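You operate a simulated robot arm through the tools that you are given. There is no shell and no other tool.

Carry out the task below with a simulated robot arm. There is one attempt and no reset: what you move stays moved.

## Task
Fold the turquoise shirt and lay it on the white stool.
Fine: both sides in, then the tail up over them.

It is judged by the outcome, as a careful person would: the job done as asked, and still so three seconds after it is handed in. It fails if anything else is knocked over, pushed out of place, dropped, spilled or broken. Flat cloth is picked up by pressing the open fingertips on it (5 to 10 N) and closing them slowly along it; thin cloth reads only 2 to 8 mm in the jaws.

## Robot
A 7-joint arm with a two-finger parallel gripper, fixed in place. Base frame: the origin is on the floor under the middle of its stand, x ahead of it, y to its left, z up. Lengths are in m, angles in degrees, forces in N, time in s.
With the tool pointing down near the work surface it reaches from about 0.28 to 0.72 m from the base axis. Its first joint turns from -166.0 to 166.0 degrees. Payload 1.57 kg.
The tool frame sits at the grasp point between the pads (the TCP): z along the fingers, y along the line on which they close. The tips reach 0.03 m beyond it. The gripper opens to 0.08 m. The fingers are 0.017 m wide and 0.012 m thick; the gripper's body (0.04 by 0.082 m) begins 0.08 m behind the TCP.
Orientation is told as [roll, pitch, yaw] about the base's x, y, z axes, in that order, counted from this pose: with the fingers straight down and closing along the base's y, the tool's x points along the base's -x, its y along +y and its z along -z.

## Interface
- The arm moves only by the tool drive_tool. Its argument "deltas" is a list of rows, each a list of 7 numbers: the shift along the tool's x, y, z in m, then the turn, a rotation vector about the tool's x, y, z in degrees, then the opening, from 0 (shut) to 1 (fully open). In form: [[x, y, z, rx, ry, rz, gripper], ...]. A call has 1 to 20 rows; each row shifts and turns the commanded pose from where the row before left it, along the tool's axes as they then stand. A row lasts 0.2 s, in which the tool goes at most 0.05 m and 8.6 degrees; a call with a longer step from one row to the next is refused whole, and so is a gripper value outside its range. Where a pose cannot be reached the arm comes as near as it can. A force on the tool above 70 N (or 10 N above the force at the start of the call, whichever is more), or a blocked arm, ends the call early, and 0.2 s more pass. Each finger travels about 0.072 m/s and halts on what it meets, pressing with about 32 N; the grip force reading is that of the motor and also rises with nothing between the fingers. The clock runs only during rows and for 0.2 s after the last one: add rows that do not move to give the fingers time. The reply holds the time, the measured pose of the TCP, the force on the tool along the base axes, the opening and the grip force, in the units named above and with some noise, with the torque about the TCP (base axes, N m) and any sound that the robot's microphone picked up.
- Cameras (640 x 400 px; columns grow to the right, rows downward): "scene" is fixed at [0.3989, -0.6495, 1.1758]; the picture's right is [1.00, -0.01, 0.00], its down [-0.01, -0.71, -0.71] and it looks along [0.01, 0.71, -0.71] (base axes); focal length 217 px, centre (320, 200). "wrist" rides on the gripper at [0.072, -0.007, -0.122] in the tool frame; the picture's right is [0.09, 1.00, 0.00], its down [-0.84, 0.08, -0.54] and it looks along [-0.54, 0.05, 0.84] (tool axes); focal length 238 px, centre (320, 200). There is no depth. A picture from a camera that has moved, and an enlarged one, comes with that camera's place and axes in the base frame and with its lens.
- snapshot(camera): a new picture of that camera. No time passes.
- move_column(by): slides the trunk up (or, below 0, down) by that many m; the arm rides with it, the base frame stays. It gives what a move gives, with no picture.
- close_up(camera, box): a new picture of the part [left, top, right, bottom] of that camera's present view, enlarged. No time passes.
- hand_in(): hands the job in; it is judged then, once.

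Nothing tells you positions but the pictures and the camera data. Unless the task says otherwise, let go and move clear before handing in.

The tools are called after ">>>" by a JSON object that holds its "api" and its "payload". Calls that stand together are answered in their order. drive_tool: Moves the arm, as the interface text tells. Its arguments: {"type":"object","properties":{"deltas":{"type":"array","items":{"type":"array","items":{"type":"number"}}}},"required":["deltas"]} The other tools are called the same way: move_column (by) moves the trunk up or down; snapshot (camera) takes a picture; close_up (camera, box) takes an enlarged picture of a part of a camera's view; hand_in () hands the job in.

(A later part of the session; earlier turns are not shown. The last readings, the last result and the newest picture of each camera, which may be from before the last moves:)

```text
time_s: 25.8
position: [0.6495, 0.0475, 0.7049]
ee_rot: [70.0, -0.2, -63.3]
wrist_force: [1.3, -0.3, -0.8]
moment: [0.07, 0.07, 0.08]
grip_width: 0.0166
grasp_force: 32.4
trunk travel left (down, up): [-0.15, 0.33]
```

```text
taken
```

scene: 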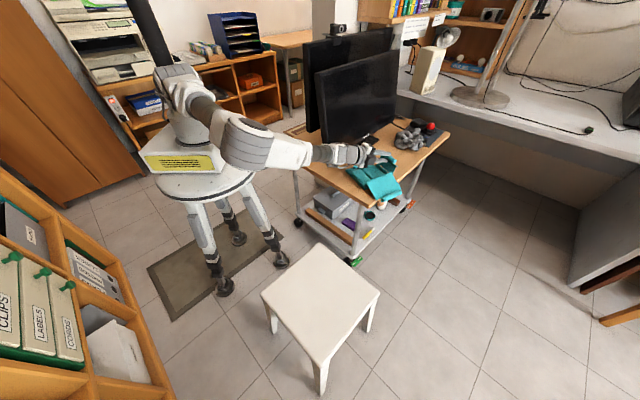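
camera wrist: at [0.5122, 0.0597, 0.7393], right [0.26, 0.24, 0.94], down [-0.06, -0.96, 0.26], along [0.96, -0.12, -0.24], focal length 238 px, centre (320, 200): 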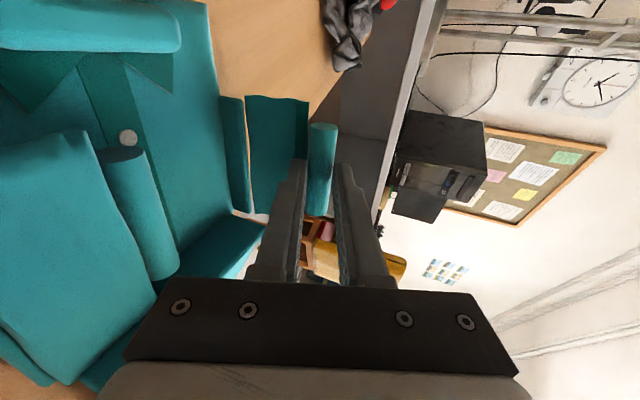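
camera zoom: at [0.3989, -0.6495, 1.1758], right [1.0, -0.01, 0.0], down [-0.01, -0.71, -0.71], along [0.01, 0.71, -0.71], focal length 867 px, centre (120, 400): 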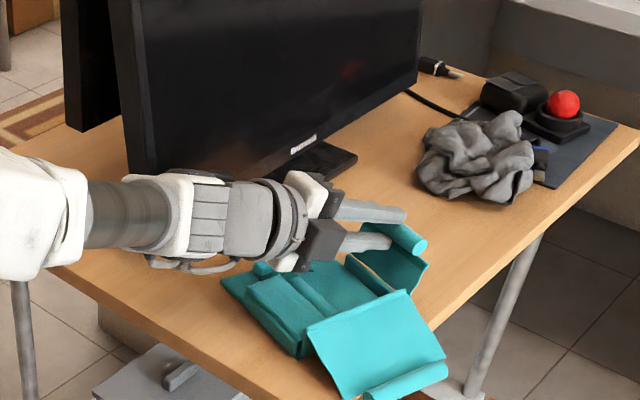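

>>> {"api": "drive_tool", "payload": {"deltas": [[0, -0.0011, -0.0047, -5, 0, 0, 0], [0, -0.0011, -0.0047, -5, 0, 0, 0], [0, -0.0011, -0.0047, -5, 0, 0, 0], [0, 0, 0, 0, 0, 0, 0]]}}

>>> {"api": "close_up", "payload": {"camera": "scene", "box": [310, 100, 430, 200]}}

>>> {"api": "snapshot", "payload": {"camera": "wrist"}}

```text
time_s: 26.8
position: [0.6362, 0.0414, 0.7045]
ee_rot: [85.1, -0.1, -63.3]
wrist_force: [-0.3, 0.4, -1.3]
moment: [-0.01, 0.01, -0.04]
grip_width: 0.0169
grasp_force: 32.4
trunk travel left (down, up): [-0.15, 0.33]
```

```text
4.00 times, centred on (370, 150) of scene
camera zoom: at [0.3989, -0.6495, 1.1758], right [1.0, -0.01, 0.0], down [-0.01, -0.71, -0.71], along [0.01, 0.71, -0.71], focal length 867 px, centre (120, 400)
```

zoom: 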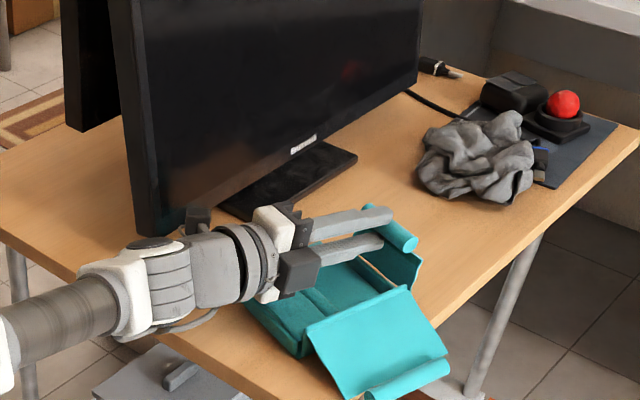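

```text
taken
camera wrist: at [0.494, 0.0504, 0.7074], right [0.04, 0.12, 0.99], down [-0.1, -0.99, 0.12], along [0.99, -0.1, -0.02], focal length 238 px, centre (320, 200)
```

wrist: 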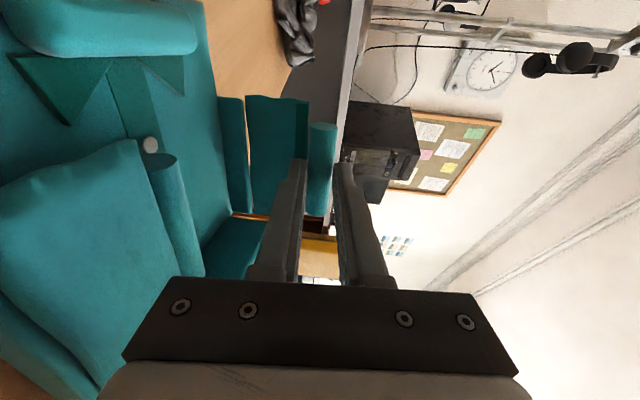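

The flap is near vertical. I now carry the hem further over its hinge without turning the tool more, watching the force.

>>> {"api": "drive_tool", "payload": {"deltas": [[0, 0.0012, -0.005, 0, 0, 0, 0], [0, 0.0007, -0.005, 0, 0, 0, 0], [0, 0.0002, -0.005, 0, 0, 0, 0], [0, 0, 0, 0, 0, 0, 0]]}}

>>> {"api": "close_up", "payload": {"camera": "scene", "box": [340, 130, 430, 200]}}

>>> {"api": "snapshot", "payload": {"camera": "wrist"}}

```text
time_s: 27.8
position: [0.6233, 0.0353, 0.7074]
ee_rot: [85.0, 0.1, -63.4]
wrist_force: [0.7, 1.0, -1.3]
moment: [-0.1, 0.02, 0.06]
grip_width: 0.0169
grasp_force: 31.0
trunk travel left (down, up): [-0.15, 0.33]
```

```text
5.71 times, centred on (385, 165) of scene
camera zoom: at [0.3989, -0.6495, 1.1758], right [1.0, -0.01, 0.0], down [-0.01, -0.71, -0.71], along [0.01, 0.71, -0.71], focal length 1238 px, centre (-51, 400)
```

zoom: 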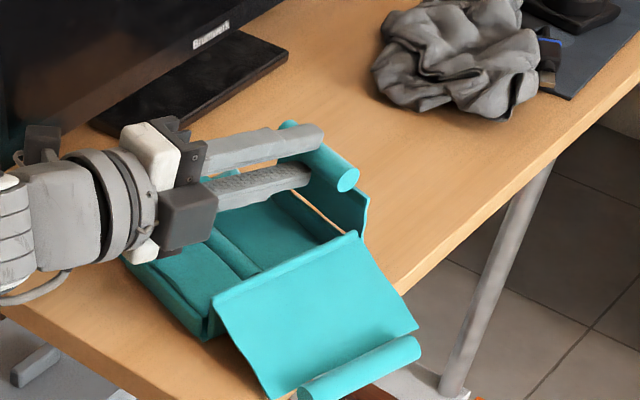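

```text
taken
camera wrist: at [0.4816, 0.0439, 0.7111], right [0.04, 0.12, 0.99], down [-0.1, -0.99, 0.12], along [0.99, -0.1, -0.02], focal length 238 px, centre (320, 200)
```

wrist: 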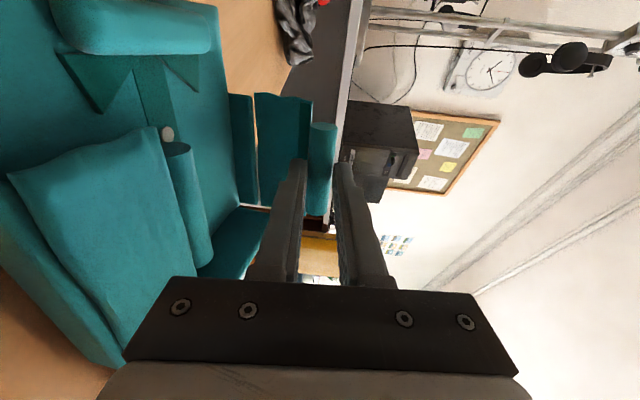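

>>> {"api": "drive_tool", "payload": {"deltas": [[0, -0.0003, -0.005, 0, 0, 0, 0], [0, -0.0007, -0.005, 0, 0, 0, 0], [0, -0.001, -0.005, 0, 0, 0, 0], [0, -0.0015, -0.005, 0, 0, 0, 0], [0, 0, 0, 0, 0, 0, 0]]}}

>>> {"api": "close_up", "payload": {"camera": "scene", "box": [340, 130, 430, 200]}}

>>> {"api": "snapshot", "payload": {"camera": "wrist"}}

```text
time_s: 29.0
position: [0.6052, 0.0258, 0.7052]
ee_rot: [85.0, 0.0, -63.3]
wrist_force: [-0.1, 0.0, -0.2]
moment: [-0.04, 0.01, 0.02]
grip_width: 0.0165
grasp_force: 31.5
trunk travel left (down, up): [-0.15, 0.33]
```

```text
5.71 times, centred on (385, 165) of scene
camera zoom: at [0.3989, -0.6495, 1.1758], right [1.0, -0.01, 0.0], down [-0.01, -0.71, -0.71], along [0.01, 0.71, -0.71], focal length 1238 px, centre (-51, 400)
```

zoom: 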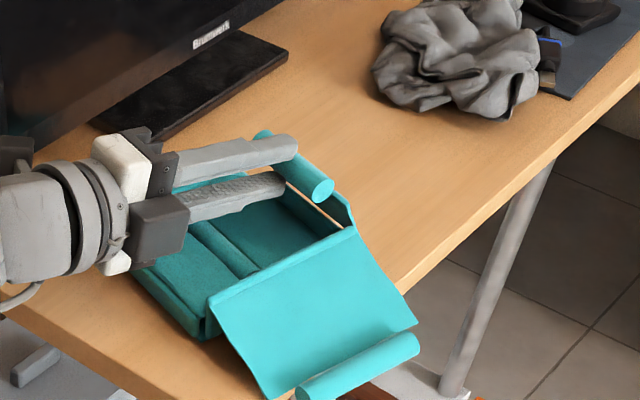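

```text
taken
camera wrist: at [0.4634, 0.0349, 0.7091], right [0.04, 0.12, 0.99], down [-0.1, -0.99, 0.12], along [0.99, -0.1, -0.02], focal length 238 px, centre (320, 200)
```

wrist: 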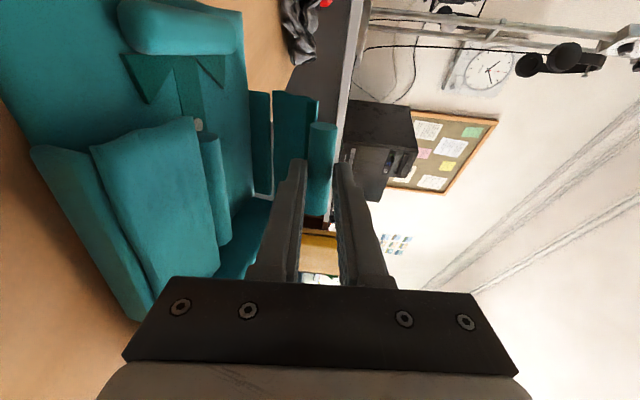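

The hem swivels freely in the grip and the flap is past vertical. I carry it further over toward the left flap.

>>> {"api": "drive_tool", "payload": {"deltas": [[0, -0.0034, -0.007, 0, 0, 0, 0], [0, -0.0056, -0.008, 0, 0, 0, 0], [0, -0.0046, -0.005, 0, 0, 0, 0], [0, 0, 0, 0, 0, 0, 0]]}}

>>> {"api": "close_up", "payload": {"camera": "scene", "box": [340, 130, 430, 200]}}

>>> {"api": "snapshot", "payload": {"camera": "wrist"}}

```text
time_s: 30.0
position: [0.5858, 0.0163, 0.6928]
ee_rot: [85.0, 0.0, -63.2]
wrist_force: [0.8, -0.1, -0.9]
moment: [-0.05, 0.0, 0.05]
grip_width: 0.0167
grasp_force: 31.9
trunk travel left (down, up): [-0.15, 0.33]
```

```text
5.71 times, centred on (385, 165) of scene
camera zoom: at [0.3989, -0.6495, 1.1758], right [1.0, -0.01, 0.0], down [-0.01, -0.71, -0.71], along [0.01, 0.71, -0.71], focal length 1238 px, centre (-51, 400)
```

zoom: 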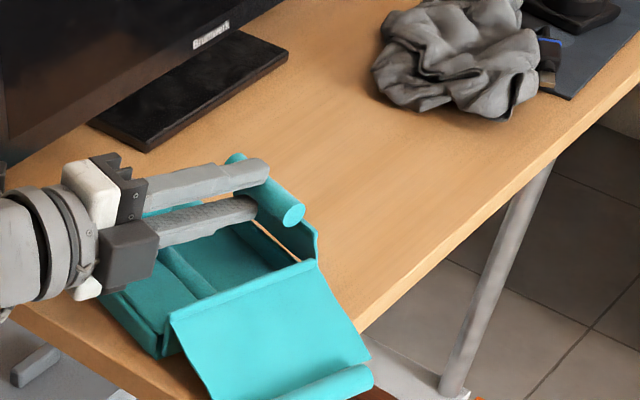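

```text
taken
camera wrist: at [0.445, 0.0251, 0.6972], right [0.04, 0.12, 0.99], down [-0.1, -0.99, 0.12], along [0.99, -0.1, -0.02], focal length 238 px, centre (320, 200)
```

wrist: 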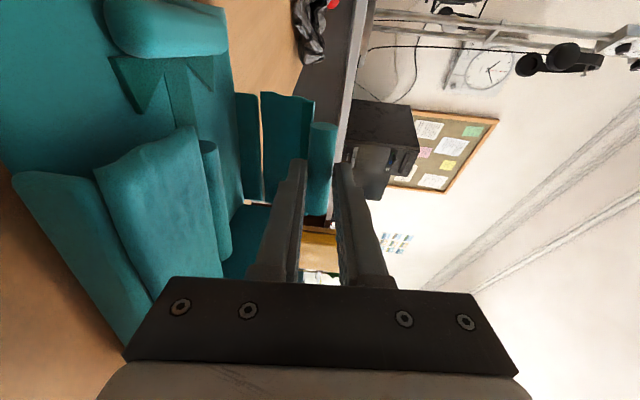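

The flap is leaning inward past vertical, but the shirt began sliding with the tool, so I stop pulling here. I open the fingers slightly and withdraw backward so the flap can drop over.

>>> {"api": "drive_tool", "payload": {"deltas": [[0, 0, 0, 0, 0, 0, 0.3], [0, 0, 0, 0, 0, 0, 0.36], [0, 0.002, -0.01, 0, 0, 0, 0.38], [0, 0, -0.015, 0, 0, 0, 0.38], [0, 0, -0.015, 0, 0, 0, 0.38], [0, 0, -0.01, 0, 0, 0, 0.38]]}}

>>> {"api": "close_up", "payload": {"camera": "scene", "box": [330, 130, 420, 200]}}

>>> {"api": "snapshot", "payload": {"camera": "wrist"}}

```text
time_s: 31.4
position: [0.542, -0.0071, 0.7005]
ee_rot: [85.0, 0.0, -63.2]
wrist_force: [0.1, 0.4, -0.6]
moment: [0.02, 0.02, -0.05]
grip_width: 0.0306
grasp_force: 0.0
trunk travel left (down, up): [-0.15, 0.33]
```

```text
5.71 times, centred on (375, 165) of scene
camera zoom: at [0.3989, -0.6495, 1.1758], right [1.0, -0.01, 0.0], down [-0.01, -0.71, -0.71], along [0.01, 0.71, -0.71], focal length 1238 px, centre (6, 400)
```

zoom: 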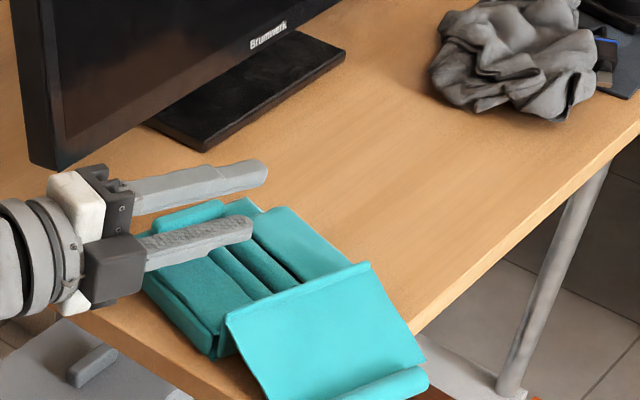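

```text
taken
camera wrist: at [0.4003, 0.0029, 0.7044], right [0.04, 0.12, 0.99], down [-0.1, -0.99, 0.12], along [0.99, -0.1, -0.02], focal length 238 px, centre (320, 200)
```

wrist: 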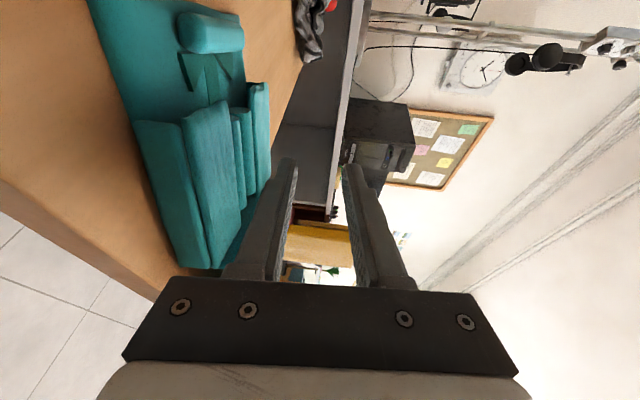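

Both sides are now folded in. I raise the tool, bring it back upright, and turn it for the tail.

>>> {"api": "drive_tool", "payload": {"deltas": [[0, 0.04, 0, 0, 0, 0, 0.38], [0, 0.04, 0, 0, 0, 0, 0.38], [0, 0.02, 0, 0, 0, 0, 0.38], [0, 0, 0, 8.5, 0, 0, 0.38], [0, 0, 0, 8.5, 0, 0, 0.38], [0, 0, 0, 8.5, 0, 0, 0.38], [0, 0, 0, 8.5, 0, 0, 0.38], [0, 0, 0, 8.5, 0, 0, 0.38], [0, 0, 0, 8.5, 0, 0, 0.38], [0, 0, 0, 8.5, 0, 0, 0.38], [0, 0, 0, 8.5, 0, 0, 0.38], [0, 0, 0, 8.5, 0, 0, 0.38], [0, 0, 0, 8.5, 0, 0, 0.38], [0, 0, 0, 0, 0, 0, 0.38]]}}

>>> {"api": "snapshot", "payload": {"camera": "wrist"}}

>>> {"api": "close_up", "payload": {"camera": "scene", "box": [330, 130, 420, 200]}}

```text
time_s: 34.4
position: [0.551, -0.003, 0.8008]
ee_rot: [-0.2, 0.0, -63.3]
wrist_force: [0.0, -0.5, 0.2]
moment: [-0.02, 0.02, 0.01]
grip_width: 0.0306
grasp_force: 0.1
trunk travel left (down, up): [-0.15, 0.33]
```

```text
taken
camera wrist: at [0.5115, 0.059, 0.9221], right [0.85, 0.53, 0.0], down [0.45, -0.71, 0.54], along [0.29, -0.46, -0.84], focal length 238 px, centre (320, 200)
```

wrist: 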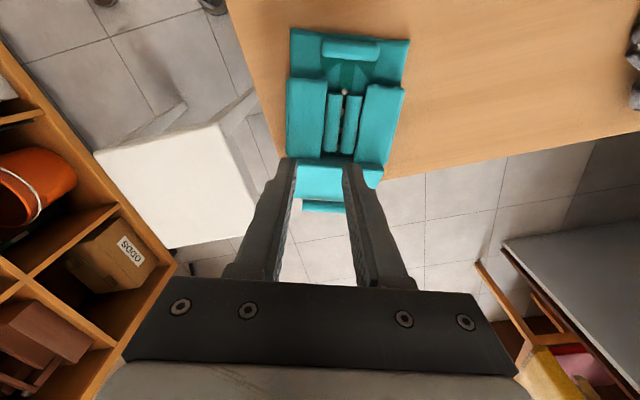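

```text
5.71 times, centred on (375, 165) of scene
camera zoom: at [0.3989, -0.6495, 1.1758], right [1.0, -0.01, 0.0], down [-0.01, -0.71, -0.71], along [0.01, 0.71, -0.71], focal length 1238 px, centre (6, 400)
```

zoom: 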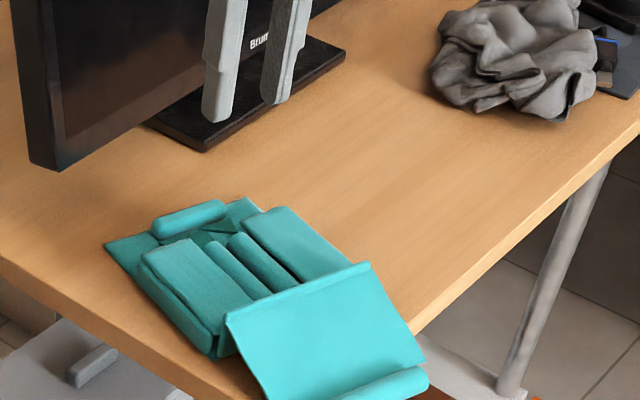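

>>> {"api": "close_up", "payload": {"camera": "wrist", "box": [270, 10, 430, 230]}}

>>> {"api": "close_up", "payload": {"camera": "scene", "box": [345, 160, 415, 210]}}

```text
1.82 times, centred on (350, 120) of wrist
camera zoom: at [0.5115, 0.059, 0.9221], right [0.85, 0.53, 0.0], down [0.45, -0.71, 0.54], along [0.29, -0.46, -0.84], focal length 433 px, centre (266, 346)
```

zoom: 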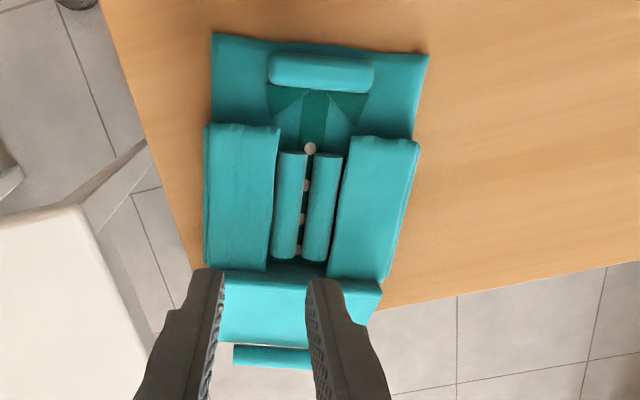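

```text
8.00 times, centred on (380, 185) of scene
camera zoom: at [0.3989, -0.6495, 1.1758], right [1.0, -0.01, 0.0], down [-0.01, -0.71, -0.71], along [0.01, 0.71, -0.71], focal length 1733 px, centre (-160, 320)
```

zoom: 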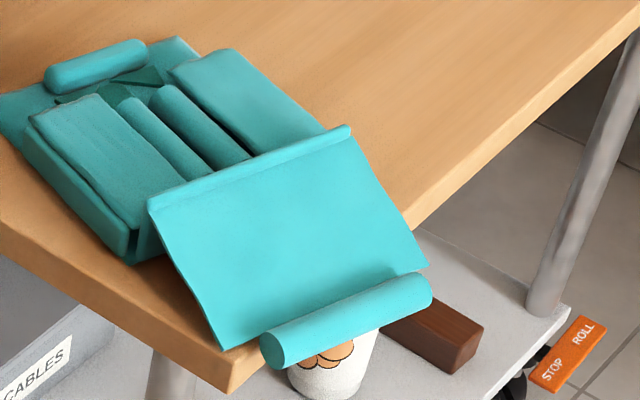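

Side flaps lie neatly side by side. The tail hem overhangs the table edge at about (0.632, -0.105, 0.629), so I will grip it end-on with the tool horizontal, parallel to the table edge. First I move off the table's left side and tilt the tool there.

>>> {"api": "drive_tool", "payload": {"deltas": [[-0.0322, -0.0183, 0, 0, 0, 0, 0.4], [-0.0322, -0.0183, 0, 0, 0, 0, 0.4], [-0.0322, -0.0183, 0, 0, 0, 0, 0.4], [-0.0322, -0.0183, 0, 0, 0, 0, 0.4], [-0.0322, -0.0183, 0, 0, 0, 0, 0.4], [0, 0, 0, 0, 0, -6.1, 0.4], [0, 0, 0, 0, 0, -6.1, 0.4], [0, 0, 0, 0, 0, -6.1, 0.4], [0, 0, 0, 0, 0, 0, 0.4]]}}

>>> {"api": "snapshot", "payload": {"camera": "wrist"}}

>>> {"api": "snapshot", "payload": {"camera": "scene"}}

```text
time_s: 36.4
position: [0.5402, -0.1861, 0.8001]
ee_rot: [0.0, 0.1, -44.9]
wrist_force: [-0.5, 0.0, -0.4]
moment: [0.01, -0.01, 0.0]
grip_width: 0.0319
grasp_force: 0.0
trunk travel left (down, up): [-0.15, 0.33]
```

```text
taken
camera wrist: at [0.4848, -0.1407, 0.9224], right [0.64, 0.77, 0.0], down [0.65, -0.54, 0.54], along [0.42, -0.35, -0.84], focal length 238 px, centre (320, 200)
```

wrist: 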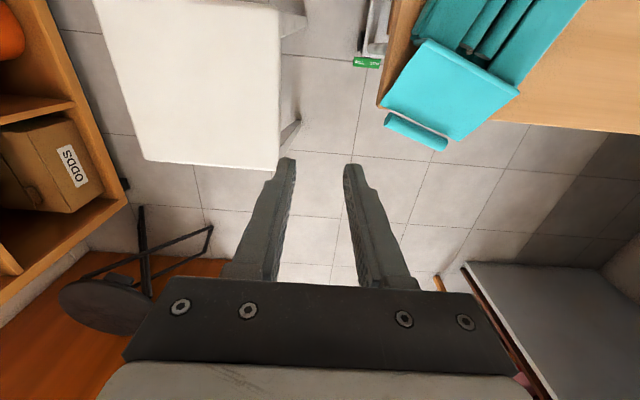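

```text
taken
```

scene: 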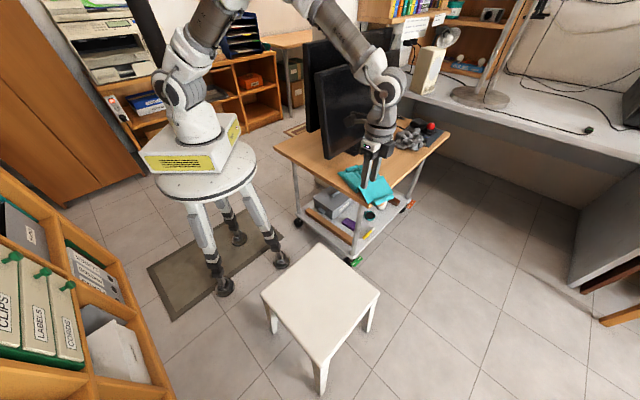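

>>> {"api": "close_up", "payload": {"camera": "wrist", "box": [360, 0, 560, 160]}}

>>> {"api": "close_up", "payload": {"camera": "scene", "box": [325, 150, 415, 215]}}

```text
2.50 times, centred on (460, 80) of wrist
camera zoom: at [0.4848, -0.1407, 0.9224], right [0.64, 0.77, 0.0], down [0.65, -0.54, 0.54], along [0.42, -0.35, -0.84], focal length 596 px, centre (-30, 500)
```

zoom: 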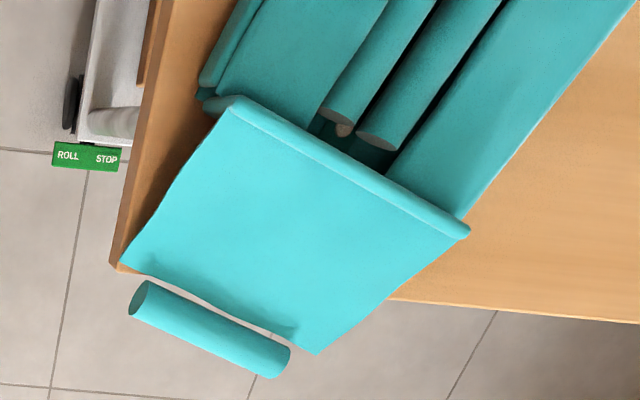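

```text
6.15 times, centred on (370, 182) of scene
camera zoom: at [0.3989, -0.6495, 1.1758], right [1.0, -0.01, 0.0], down [-0.01, -0.71, -0.71], along [0.01, 0.71, -0.71], focal length 1333 px, centre (12, 308)
```

zoom: 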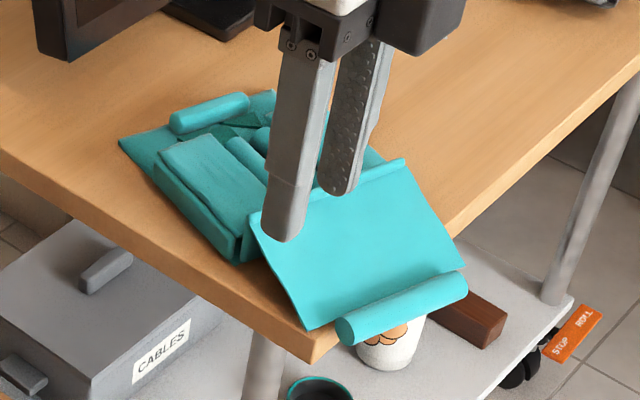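

>>> {"api": "drive_tool", "payload": {"deltas": [[0, 0, 0, -8.2, 0, 0, 0.4], [0, 0, 0, -8.2, 0, 0, 0.4], [0, 0, 0, -8.2, 0, 0, 0.4], [0, 0, 0, -8.2, 0, 0, 0.4], [0, 0, 0, -8.2, 0, 0, 0.4], [0, 0, 0, -8.2, 0, 0, 0.4], [0, 0, 0, -8.2, 0, 0, 0.4], [0, 0, 0, -8.2, 0, 0, 0.4], [0, 0, 0, -8.2, 0, 0, 0.4], [0, 0, 0, -8.2, 0, 0, 0.4], [0, 0, 0, -8.0, 0, 0, 0.4], [0, 0, 0, 0, 0, 0, 0.4]]}}

>>> {"api": "snapshot", "payload": {"camera": "wrist"}}

>>> {"api": "snapshot", "payload": {"camera": "scene"}}

```text
time_s: 39.0
position: [0.5416, -0.1869, 0.7998]
ee_rot: [90.1, -0.1, -45.0]
wrist_force: [-0.4, -0.4, -0.3]
moment: [0.0, 0.01, -0.02]
grip_width: 0.0321
grasp_force: 0.0
trunk travel left (down, up): [-0.15, 0.33]
```

```text
taken
camera wrist: at [0.4033, -0.2225, 0.7934], right [-0.07, 0.06, 1.0], down [0.21, -0.98, 0.08], along [0.98, 0.21, 0.05], focal length 238 px, centre (320, 200)
```

wrist: 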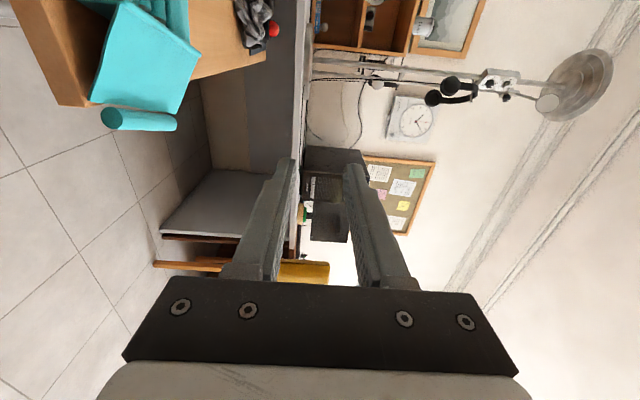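

```text
taken
```

scene: 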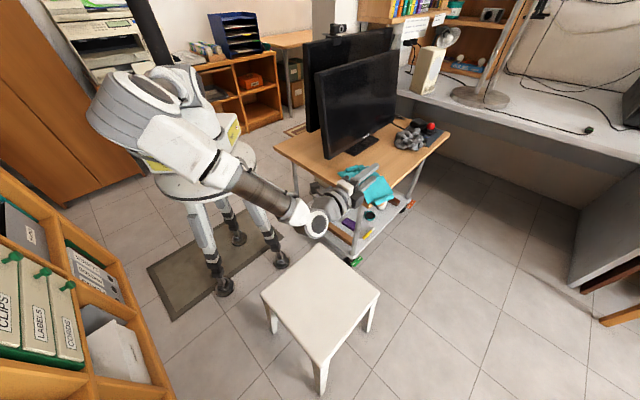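

The tool is horizontal and beside the table corner. I lower it in stages toward the tail hem height, checking tracking as I go.

>>> {"api": "drive_tool", "payload": {"deltas": [[0, -0.04, 0, 0, 0, 0, 0.4], [0, -0.04, 0, 0, 0, 0, 0.4], [0, -0.04, 0, 0, 0, 0, 0.4], [0, 0, 0, 0, 0, 0, 0.4]]}}

>>> {"api": "snapshot", "payload": {"camera": "scene"}}

>>> {"api": "snapshot", "payload": {"camera": "wrist"}}

```text
time_s: 40.0
position: [0.5422, -0.1851, 0.6783]
ee_rot: [90.1, 0.0, -45.1]
wrist_force: [-0.2, -0.9, 0.1]
moment: [-0.02, 0.01, 0.0]
grip_width: 0.032
grasp_force: 0.0
trunk travel left (down, up): [-0.15, 0.33]
```

```text
taken
```

scene: 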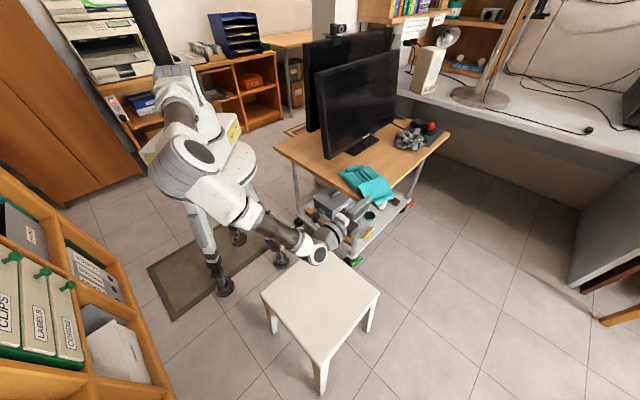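

```text
taken
camera wrist: at [0.4046, -0.2206, 0.6718], right [-0.07, 0.07, 1.0], down [0.21, -0.97, 0.08], along [0.98, 0.21, 0.05], focal length 238 px, centre (320, 200)
```

wrist: 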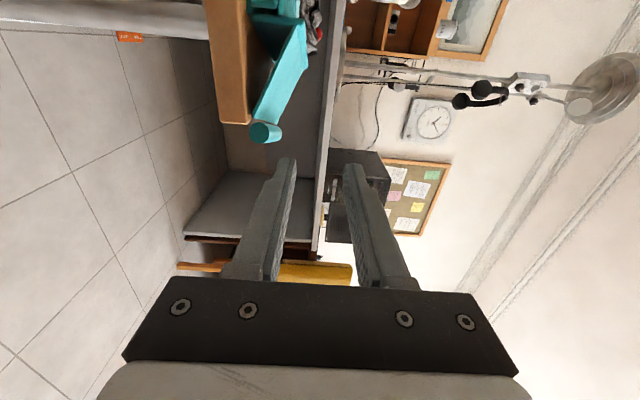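

>>> {"api": "close_up", "payload": {"camera": "scene", "box": [250, 150, 420, 290]}}

>>> {"api": "close_up", "payload": {"camera": "wrist", "box": [190, 0, 390, 180]}}

```text
2.86 times, centred on (335, 220) of scene
camera zoom: at [0.3989, -0.6495, 1.1758], right [1.0, -0.01, 0.0], down [-0.01, -0.71, -0.71], along [0.01, 0.71, -0.71], focal length 619 px, centre (277, 143)
```

zoom: 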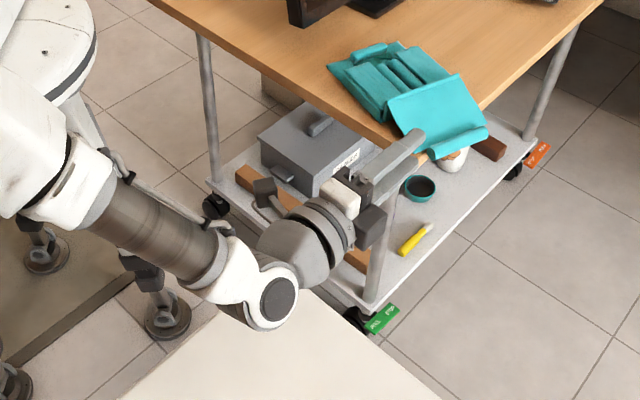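

```text
2.22 times, centred on (290, 90) of wrist
camera zoom: at [0.4046, -0.2206, 0.6718], right [-0.07, 0.07, 1.0], down [0.21, -0.97, 0.08], along [0.98, 0.21, 0.05], focal length 530 px, centre (387, 444)
```

zoom: 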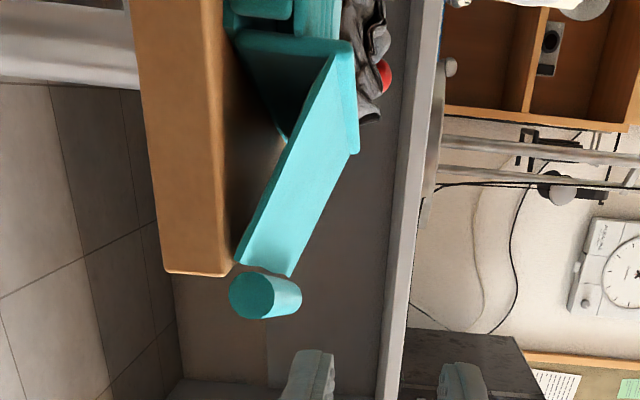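

The wrist view shows the hem's end clearly: it sits just outside the table edge at z≈0.627. I line up and slide the open fingers along it, one above and one below.

>>> {"api": "drive_tool", "payload": {"deltas": [[-0.0037, -0.025, 0, 0, 0, 0, 0.42], [0, -0.0265, 0, 0, 0, 0, 0.42], [0, 0, 0.03, 0, 0, 0, 0.42], [0, 0, 0, 0, 0, 0, 0.42]]}}

>>> {"api": "snapshot", "payload": {"camera": "wrist"}}

>>> {"api": "close_up", "payload": {"camera": "scene", "box": [310, 150, 410, 220]}}

```text
time_s: 41.0
position: [0.5653, -0.1673, 0.6269]
ee_rot: [90.0, 0.0, -45.1]
wrist_force: [0.5, 0.5, -0.3]
moment: [0.03, 0.02, 0.01]
grip_width: 0.0337
grasp_force: 0.1
trunk travel left (down, up): [-0.15, 0.33]
```

```text
taken
camera wrist: at [0.4281, -0.2027, 0.62], right [-0.07, 0.07, 1.0], down [0.21, -0.97, 0.08], along [0.98, 0.21, 0.05], focal length 238 px, centre (320, 200)
```

wrist: 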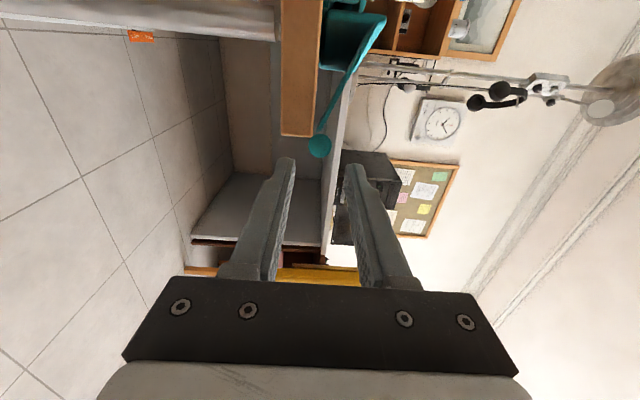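

```text
5.71 times, centred on (360, 185) of scene
camera zoom: at [0.3989, -0.6495, 1.1758], right [1.0, -0.01, 0.0], down [-0.01, -0.71, -0.71], along [0.01, 0.71, -0.71], focal length 1238 px, centre (91, 286)
```

zoom: 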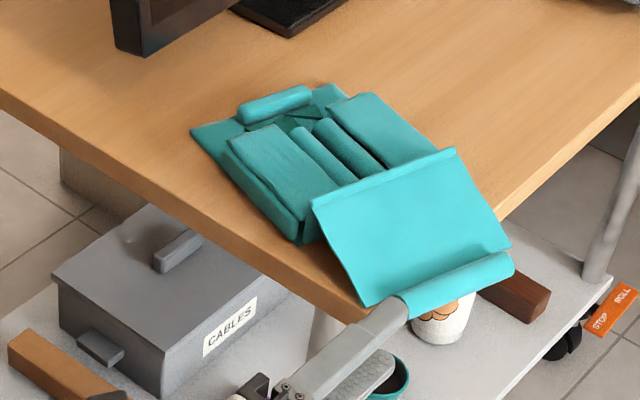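

>>> {"api": "drive_tool", "payload": {"deltas": [[0, 0, 0.016, 0, 0, 0, 0.42], [0, 0, 0.016, 0, 0, 0, 0.42], [0, 0, 0.016, 0, 0, 0, 0.42], [0, 0, 0.0156, 0, 0, 0, 0.42], [0, 0, 0, 0, 0, 0, 0.42]]}}

>>> {"api": "snapshot", "payload": {"camera": "wrist"}}

>>> {"api": "close_up", "payload": {"camera": "scene", "box": [310, 150, 410, 220]}}

```text
time_s: 42.2
position: [0.6094, -0.1223, 0.628]
ee_rot: [90.0, -0.1, -44.9]
wrist_force: [0.4, -0.7, 0.6]
moment: [0.0, 0.01, 0.03]
grip_width: 0.0338
grasp_force: 0.0
trunk travel left (down, up): [-0.15, 0.33]
```

```text
taken
camera wrist: at [0.4718, -0.158, 0.6213], right [-0.07, 0.07, 1.0], down [0.21, -0.97, 0.08], along [0.98, 0.21, 0.05], focal length 238 px, centre (320, 200)
```

wrist: 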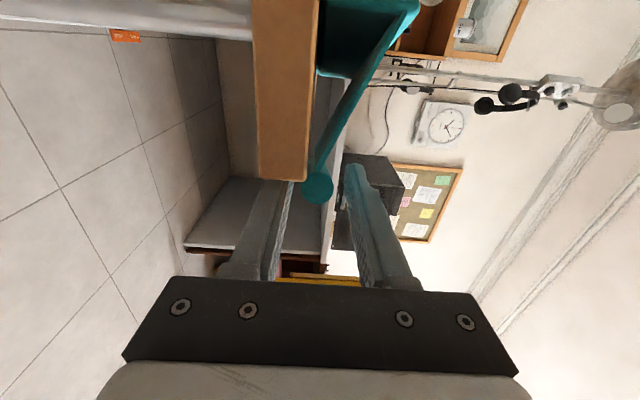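

```text
5.71 times, centred on (360, 185) of scene
camera zoom: at [0.3989, -0.6495, 1.1758], right [1.0, -0.01, 0.0], down [-0.01, -0.71, -0.71], along [0.01, 0.71, -0.71], focal length 1238 px, centre (91, 286)
```

zoom: 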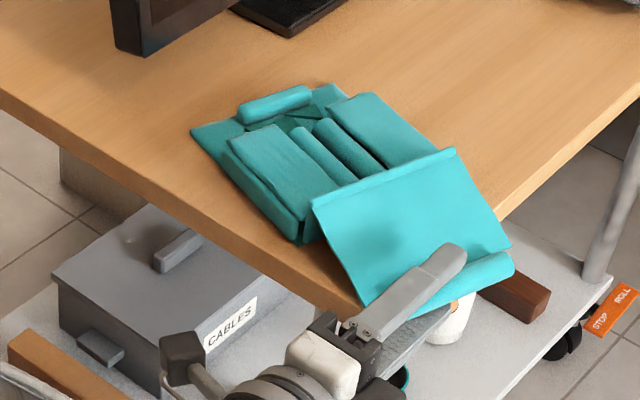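

The fingers now straddle the tail hem above and below. I close on it.

>>> {"api": "drive_tool", "payload": {"deltas": [[0, 0, 0, 0, 0, 0, 0.34], [0, 0, 0, 0, 0, 0, 0.28], [0, 0, 0, 0, 0, 0, 0.22], [0, 0, 0, 0, 0, 0, 0.15], [0, 0, 0, 0, 0, 0, 0.08], [0, 0, 0, 0, 0, 0, 0], [0, 0, 0, 0, 0, 0, 0]]}}

>>> {"api": "close_up", "payload": {"camera": "scene", "box": [310, 150, 410, 220]}}

>>> {"api": "snapshot", "payload": {"camera": "wrist"}}

```text
time_s: 43.8
position: [0.6098, -0.1226, 0.6293]
ee_rot: [90.0, 0.0, -44.9]
wrist_force: [-0.1, -0.2, -0.4]
moment: [0.01, 0.03, 0.01]
grip_width: 0.0169
grasp_force: 31.8
trunk travel left (down, up): [-0.15, 0.33]
```

```text
5.71 times, centred on (360, 185) of scene
camera zoom: at [0.3989, -0.6495, 1.1758], right [1.0, -0.01, 0.0], down [-0.01, -0.71, -0.71], along [0.01, 0.71, -0.71], focal length 1238 px, centre (91, 286)
```

zoom: 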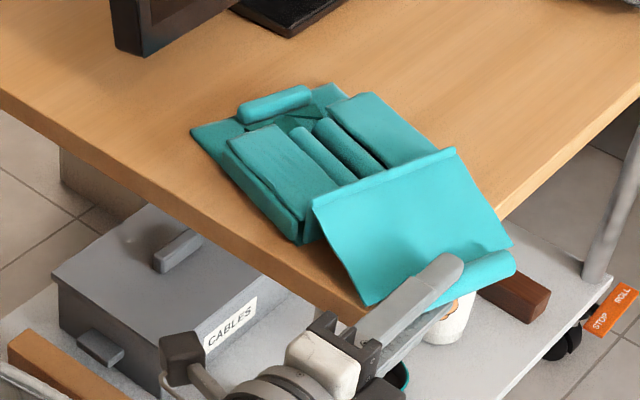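

```text
taken
camera wrist: at [0.4716, -0.1581, 0.6213], right [-0.07, 0.07, 1.0], down [0.21, -0.97, 0.08], along [0.98, 0.21, 0.05], focal length 238 px, centre (320, 200)
```

wrist: 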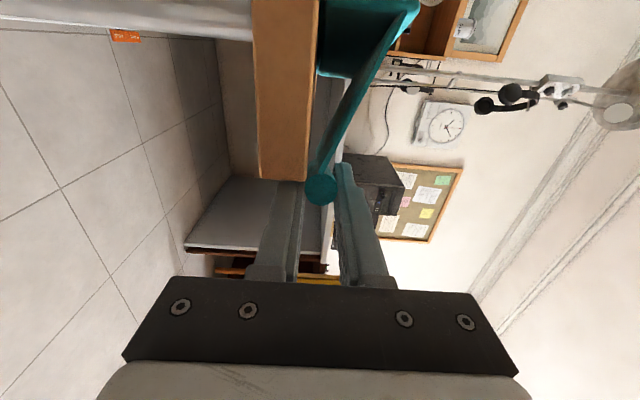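

Held firmly (17 mm, 32 N). I swing the tail up about its hinge line, 20° first.

>>> {"api": "drive_tool", "payload": {"deltas": [[-0.002, 0.0076, -0.0006, 1.455, 0, -4.785, 0], [-0.002, 0.0076, -0.0006, 1.455, 0, -4.785, 0], [-0.002, 0.0076, -0.0006, 1.455, 0, -4.785, 0], [-0.002, 0.0076, -0.0006, 1.455, 0, -4.785, 0]]}}

>>> {"api": "close_up", "payload": {"camera": "scene", "box": [310, 140, 420, 220]}}

>>> {"api": "snapshot", "payload": {"camera": "wrist"}}

```text
time_s: 44.8
position: [0.6105, -0.1274, 0.6597]
ee_rot: [83.9, -19.2, -44.0]
wrist_force: [0.0, -0.8, 0.0]
moment: [-0.05, 0.07, 0.0]
grip_width: 0.0172
grasp_force: 31.5
trunk travel left (down, up): [-0.15, 0.33]
```

```text
5.00 times, centred on (365, 180) of scene
camera zoom: at [0.3989, -0.6495, 1.1758], right [1.0, -0.01, 0.0], down [-0.01, -0.71, -0.71], along [0.01, 0.71, -0.71], focal length 1083 px, centre (95, 300)
```

zoom: 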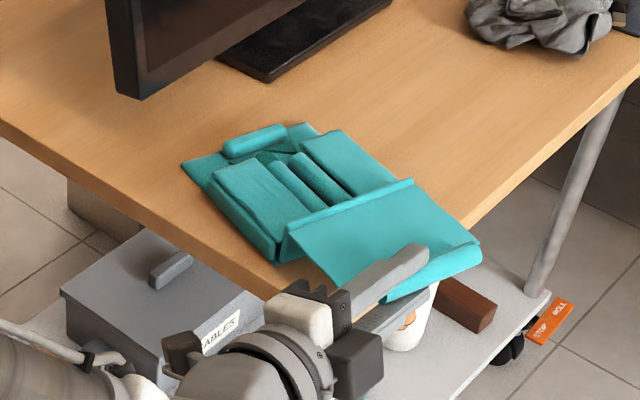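

```text
taken
camera wrist: at [0.4758, -0.1665, 0.6418], right [-0.22, 0.36, 0.9], down [0.17, -0.9, 0.4], along [0.96, 0.24, 0.14], focal length 238 px, centre (320, 200)
```

wrist: 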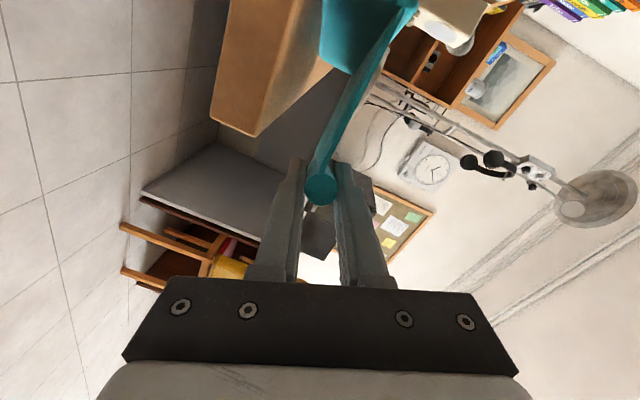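

The tail lifts smoothly with no strain. I continue the arc.

>>> {"api": "drive_tool", "payload": {"deltas": [[-0.002, 0.0076, -0.0006, 1.455, 0, -4.785, 0], [-0.002, 0.0076, -0.0006, 1.455, 0, -4.785, 0], [-0.002, 0.0076, -0.0006, 1.455, 0, -4.785, 0], [-0.002, 0.0076, -0.0006, 1.455, 0, -4.785, 0], [-0.002, 0.0076, -0.0006, 1.455, 0, -4.785, 0], [-0.002, 0.0076, -0.0006, 1.455, 0, -4.785, 0], [-0.002, 0.0076, -0.0006, 1.455, 0, -4.785, 0], [-0.002, 0.0076, -0.0006, 1.455, 0, -4.785, 0]]}}

>>> {"api": "close_up", "payload": {"camera": "scene", "box": [300, 130, 420, 220]}}

>>> {"api": "snapshot", "payload": {"camera": "scene"}}

```text
time_s: 46.6
position: [0.5996, -0.1065, 0.7164]
ee_rot: [63.0, -56.1, -30.5]
wrist_force: [0.2, -1.8, -0.3]
moment: [-0.07, 0.1, 0.05]
grip_width: 0.0171
grasp_force: 31.8
trunk travel left (down, up): [-0.15, 0.33]
```

```text
4.44 times, centred on (360, 175) of scene
camera zoom: at [0.3989, -0.6495, 1.1758], right [1.0, -0.01, 0.0], down [-0.01, -0.71, -0.71], along [0.01, 0.71, -0.71], focal length 963 px, centre (142, 311)
```

zoom: 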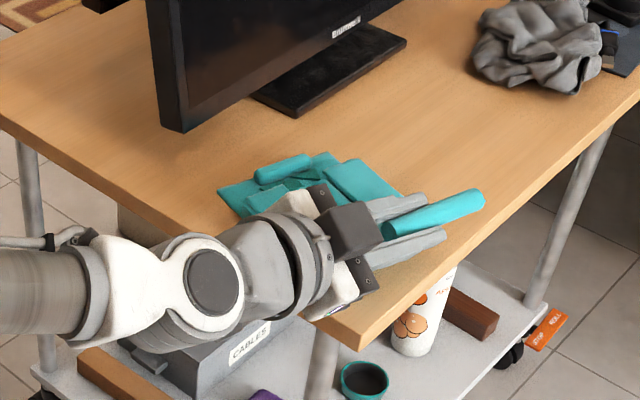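

```text
taken
```

scene: 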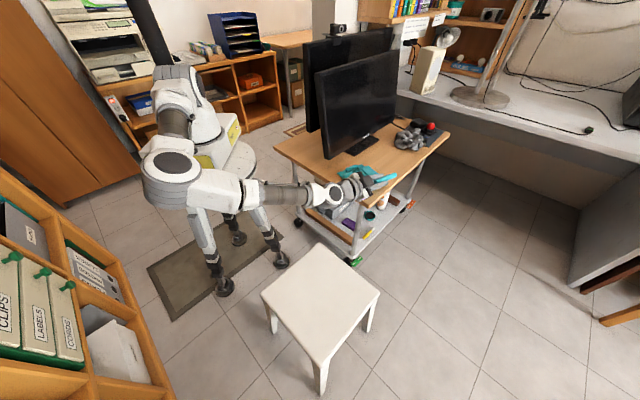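

>>> {"api": "drive_tool", "payload": {"deltas": [[-0.002, 0.0076, -0.0006, 1.455, 0, -4.785, 0], [-0.002, 0.0076, -0.0006, 1.455, 0, -4.785, 0], [-0.002, 0.0076, -0.0006, 1.455, 0, -4.785, 0], [-0.002, 0.0076, -0.0006, 1.455, 0, -4.785, 0], [-0.002, 0.0076, -0.0006, 1.455, 0, -4.785, 0], [-0.002, 0.0076, -0.0006, 1.455, 0, -4.785, 0], [-0.002, 0.0076, -0.0006, 1.455, 0, -4.785, 0], [-0.002, 0.0076, -0.0006, 1.455, 0, -4.785, 0]]}}

>>> {"api": "close_up", "payload": {"camera": "scene", "box": [300, 130, 420, 220]}}

>>> {"api": "snapshot", "payload": {"camera": "wrist"}}

```text
time_s: 48.4
position: [0.5745, -0.059, 0.7462]
ee_rot: [-31.8, -70.3, 58.2]
wrist_force: [-1.2, -0.4, 0.2]
moment: [-0.06, 0.04, 0.01]
grip_width: 0.0172
grasp_force: 31.9
trunk travel left (down, up): [-0.15, 0.33]
```

```text
4.44 times, centred on (360, 175) of scene
camera zoom: at [0.3989, -0.6495, 1.1758], right [1.0, -0.01, 0.0], down [-0.01, -0.71, -0.71], along [0.01, 0.71, -0.71], focal length 963 px, centre (142, 311)
```

zoom: 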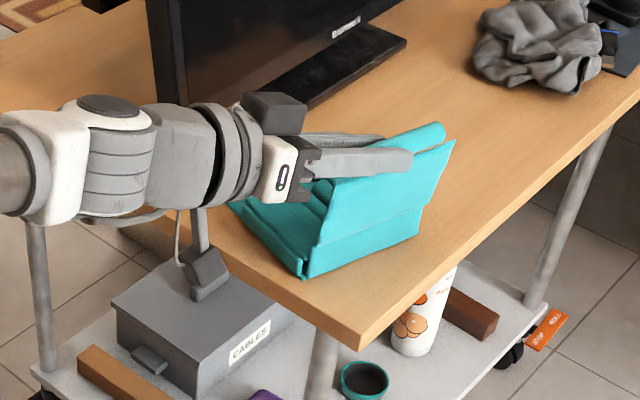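

```text
taken
camera wrist: at [0.4582, -0.1343, 0.7146], right [-0.48, 0.84, -0.26], down [-0.36, 0.09, 0.93], along [0.8, 0.54, 0.26], focal length 238 px, centre (320, 200)
```

wrist: 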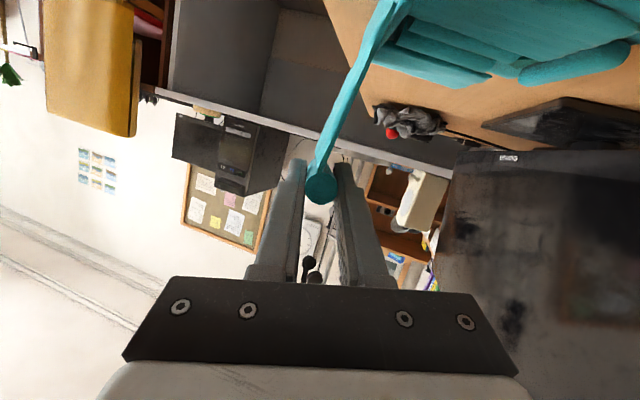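

>>> {"api": "drive_tool", "payload": {"deltas": [[-0.002, 0.0076, -0.0006, 1.455, 0, -4.785, 0], [-0.002, 0.0076, -0.0006, 1.455, 0, -4.785, 0], [-0.002, 0.0076, -0.0006, 1.455, 0, -4.785, 0], [-0.002, 0.0076, -0.0006, 1.455, 0, -4.785, 0], [-0.002, 0.0076, -0.0006, 1.455, 0, -4.785, 0], [-0.002, 0.0076, -0.0006, 1.455, 0, -4.785, 0], [-0.002, 0.0076, -0.0006, 1.455, 0, -4.785, 0], [-0.002, 0.0076, -0.0006, 1.455, 0, -4.785, 0]]}}

>>> {"api": "close_up", "payload": {"camera": "scene", "box": [300, 130, 420, 220]}}

>>> {"api": "snapshot", "payload": {"camera": "wrist"}}

```text
time_s: 50.2
position: [0.5472, -0.0055, 0.7324]
ee_rot: [-76.5, -37.7, 96.5]
wrist_force: [0.0, 1.1, 1.2]
moment: [-0.03, 0.06, 0.07]
grip_width: 0.0172
grasp_force: 31.6
trunk travel left (down, up): [-0.15, 0.33]
```

```text
4.44 times, centred on (360, 175) of scene
camera zoom: at [0.3989, -0.6495, 1.1758], right [1.0, -0.01, 0.0], down [-0.01, -0.71, -0.71], along [0.01, 0.71, -0.71], focal length 963 px, centre (142, 311)
```

zoom: 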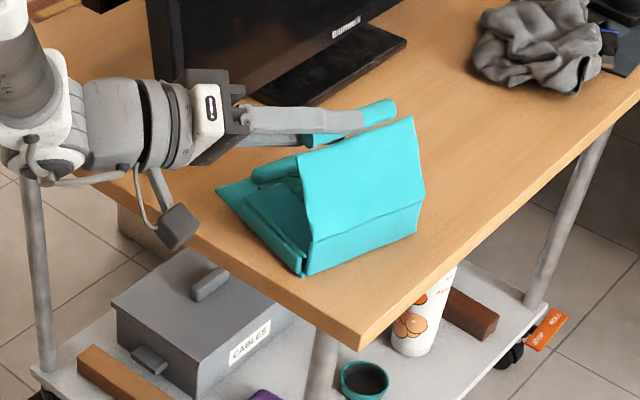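

```text
taken
camera wrist: at [0.4399, -0.0962, 0.7167], right [-0.29, 0.49, -0.82], down [-0.61, 0.56, 0.55], along [0.73, 0.66, 0.14], focal length 238 px, centre (320, 200)
```

wrist: 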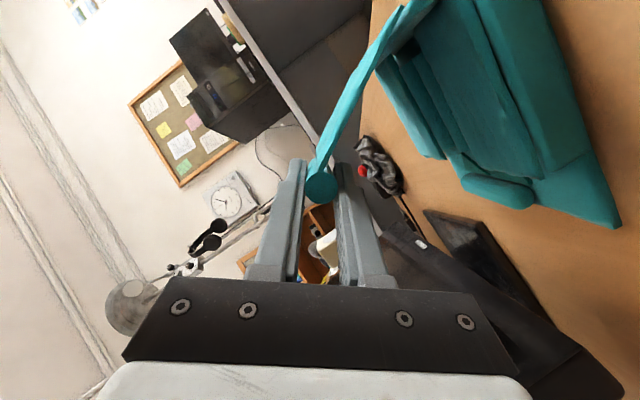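

>>> {"api": "drive_tool", "payload": {"deltas": [[-0.002, 0.0076, -0.0006, 1.455, 0, -4.785, 0], [-0.002, 0.0076, -0.0006, 1.455, 0, -4.785, 0], [-0.002, 0.0076, -0.0006, 1.455, 0, -4.785, 0], [-0.002, 0.0076, -0.0006, 1.455, 0, -4.785, 0], [-0.002, 0.0076, -0.0006, 1.455, 0, -4.785, 0], [0, 0, 0, 0, 0, 0, 0]]}}

>>> {"api": "close_up", "payload": {"camera": "scene", "box": [300, 130, 420, 220]}}

>>> {"api": "snapshot", "payload": {"camera": "wrist"}}

>>> {"api": "snapshot", "payload": {"camera": "scene"}}

```text
time_s: 51.6
position: [0.5338, 0.0194, 0.7041]
ee_rot: [-85.8, -13.9, 100.5]
wrist_force: [0.0, 1.2, 0.3]
moment: [-0.06, 0.09, 0.02]
grip_width: 0.0169
grasp_force: 31.8
trunk travel left (down, up): [-0.15, 0.33]
```

```text
4.44 times, centred on (360, 175) of scene
camera zoom: at [0.3989, -0.6495, 1.1758], right [1.0, -0.01, 0.0], down [-0.01, -0.71, -0.71], along [0.01, 0.71, -0.71], focal length 963 px, centre (142, 311)
```

zoom: 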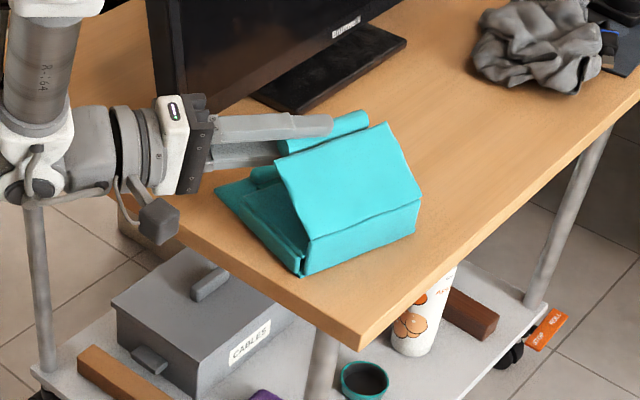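

```text
taken
camera wrist: at [0.4275, -0.075, 0.7031], right [-0.1, 0.13, -0.99], down [-0.69, 0.71, 0.17], along [0.72, 0.69, 0.02], focal length 238 px, centre (320, 200)
```

wrist: 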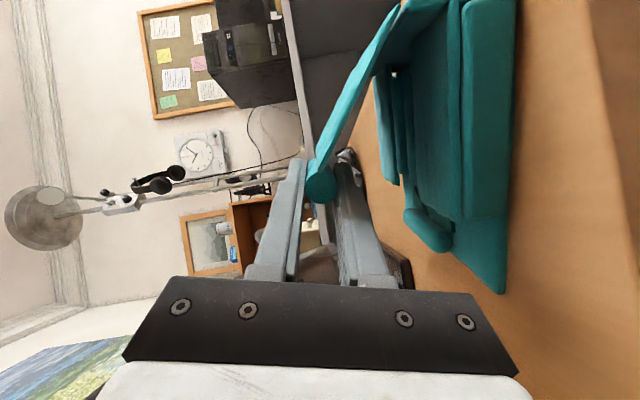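

```text
taken
```

scene: 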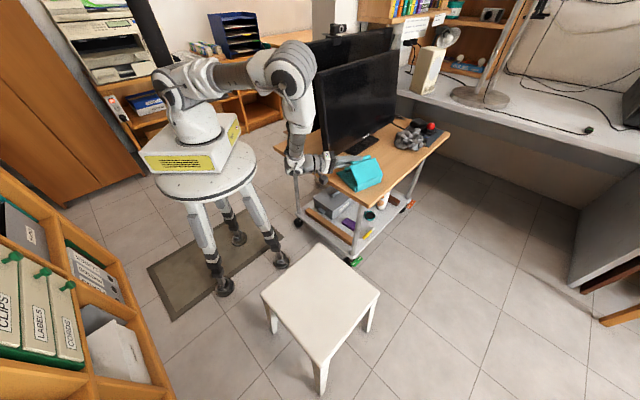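

The tail is well past vertical and leaning over the flaps. I open slightly and back out along the fingers so it drops.

>>> {"api": "drive_tool", "payload": {"deltas": [[0, 0, 0, 0, 0, 0, 0.3], [0, 0, 0, 0, 0, 0, 0.36], [0, 0, -0.01, 0, 0, 0, 0.4], [0, 0, -0.02, 0, 0, 0, 0.4], [0, 0, -0.02, 0, 0, 0, 0.4], [0, 0, -0.015, 0, 0, 0, 0.4], [0, 0, 0, 0, 0, 0, 0.4]]}}

>>> {"api": "close_up", "payload": {"camera": "scene", "box": [290, 110, 420, 210]}}

>>> {"api": "snapshot", "payload": {"camera": "wrist"}}

```text
time_s: 53.2
position: [0.4697, 0.0049, 0.7098]
ee_rot: [-85.6, -14.1, 100.7]
wrist_force: [-0.7, 0.4, 0.3]
moment: [0.03, -0.03, 0.03]
grip_width: 0.0321
grasp_force: 0.1
trunk travel left (down, up): [-0.15, 0.33]
```

```text
4.00 times, centred on (355, 160) of scene
camera zoom: at [0.3989, -0.6495, 1.1758], right [1.0, -0.01, 0.0], down [-0.01, -0.71, -0.71], along [0.01, 0.71, -0.71], focal length 867 px, centre (180, 360)
```

zoom: 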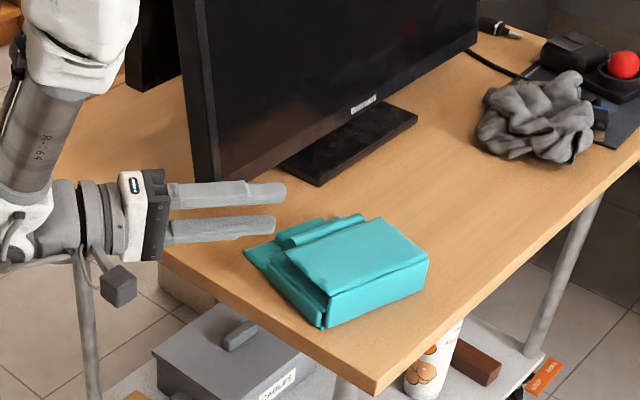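

```text
taken
camera wrist: at [0.3635, -0.0893, 0.7077], right [-0.1, 0.14, -0.99], down [-0.69, 0.71, 0.17], along [0.72, 0.69, 0.02], focal length 238 px, centre (320, 200)
```

wrist: 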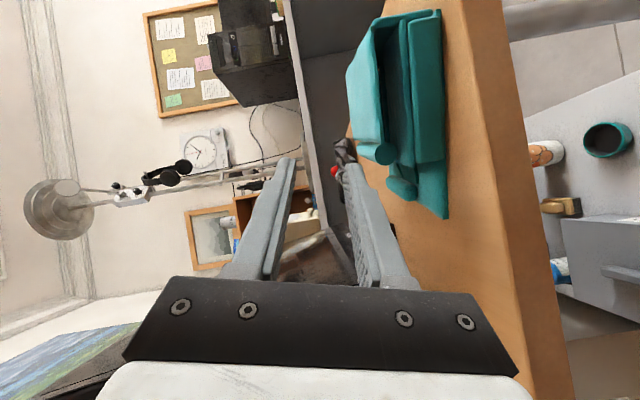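

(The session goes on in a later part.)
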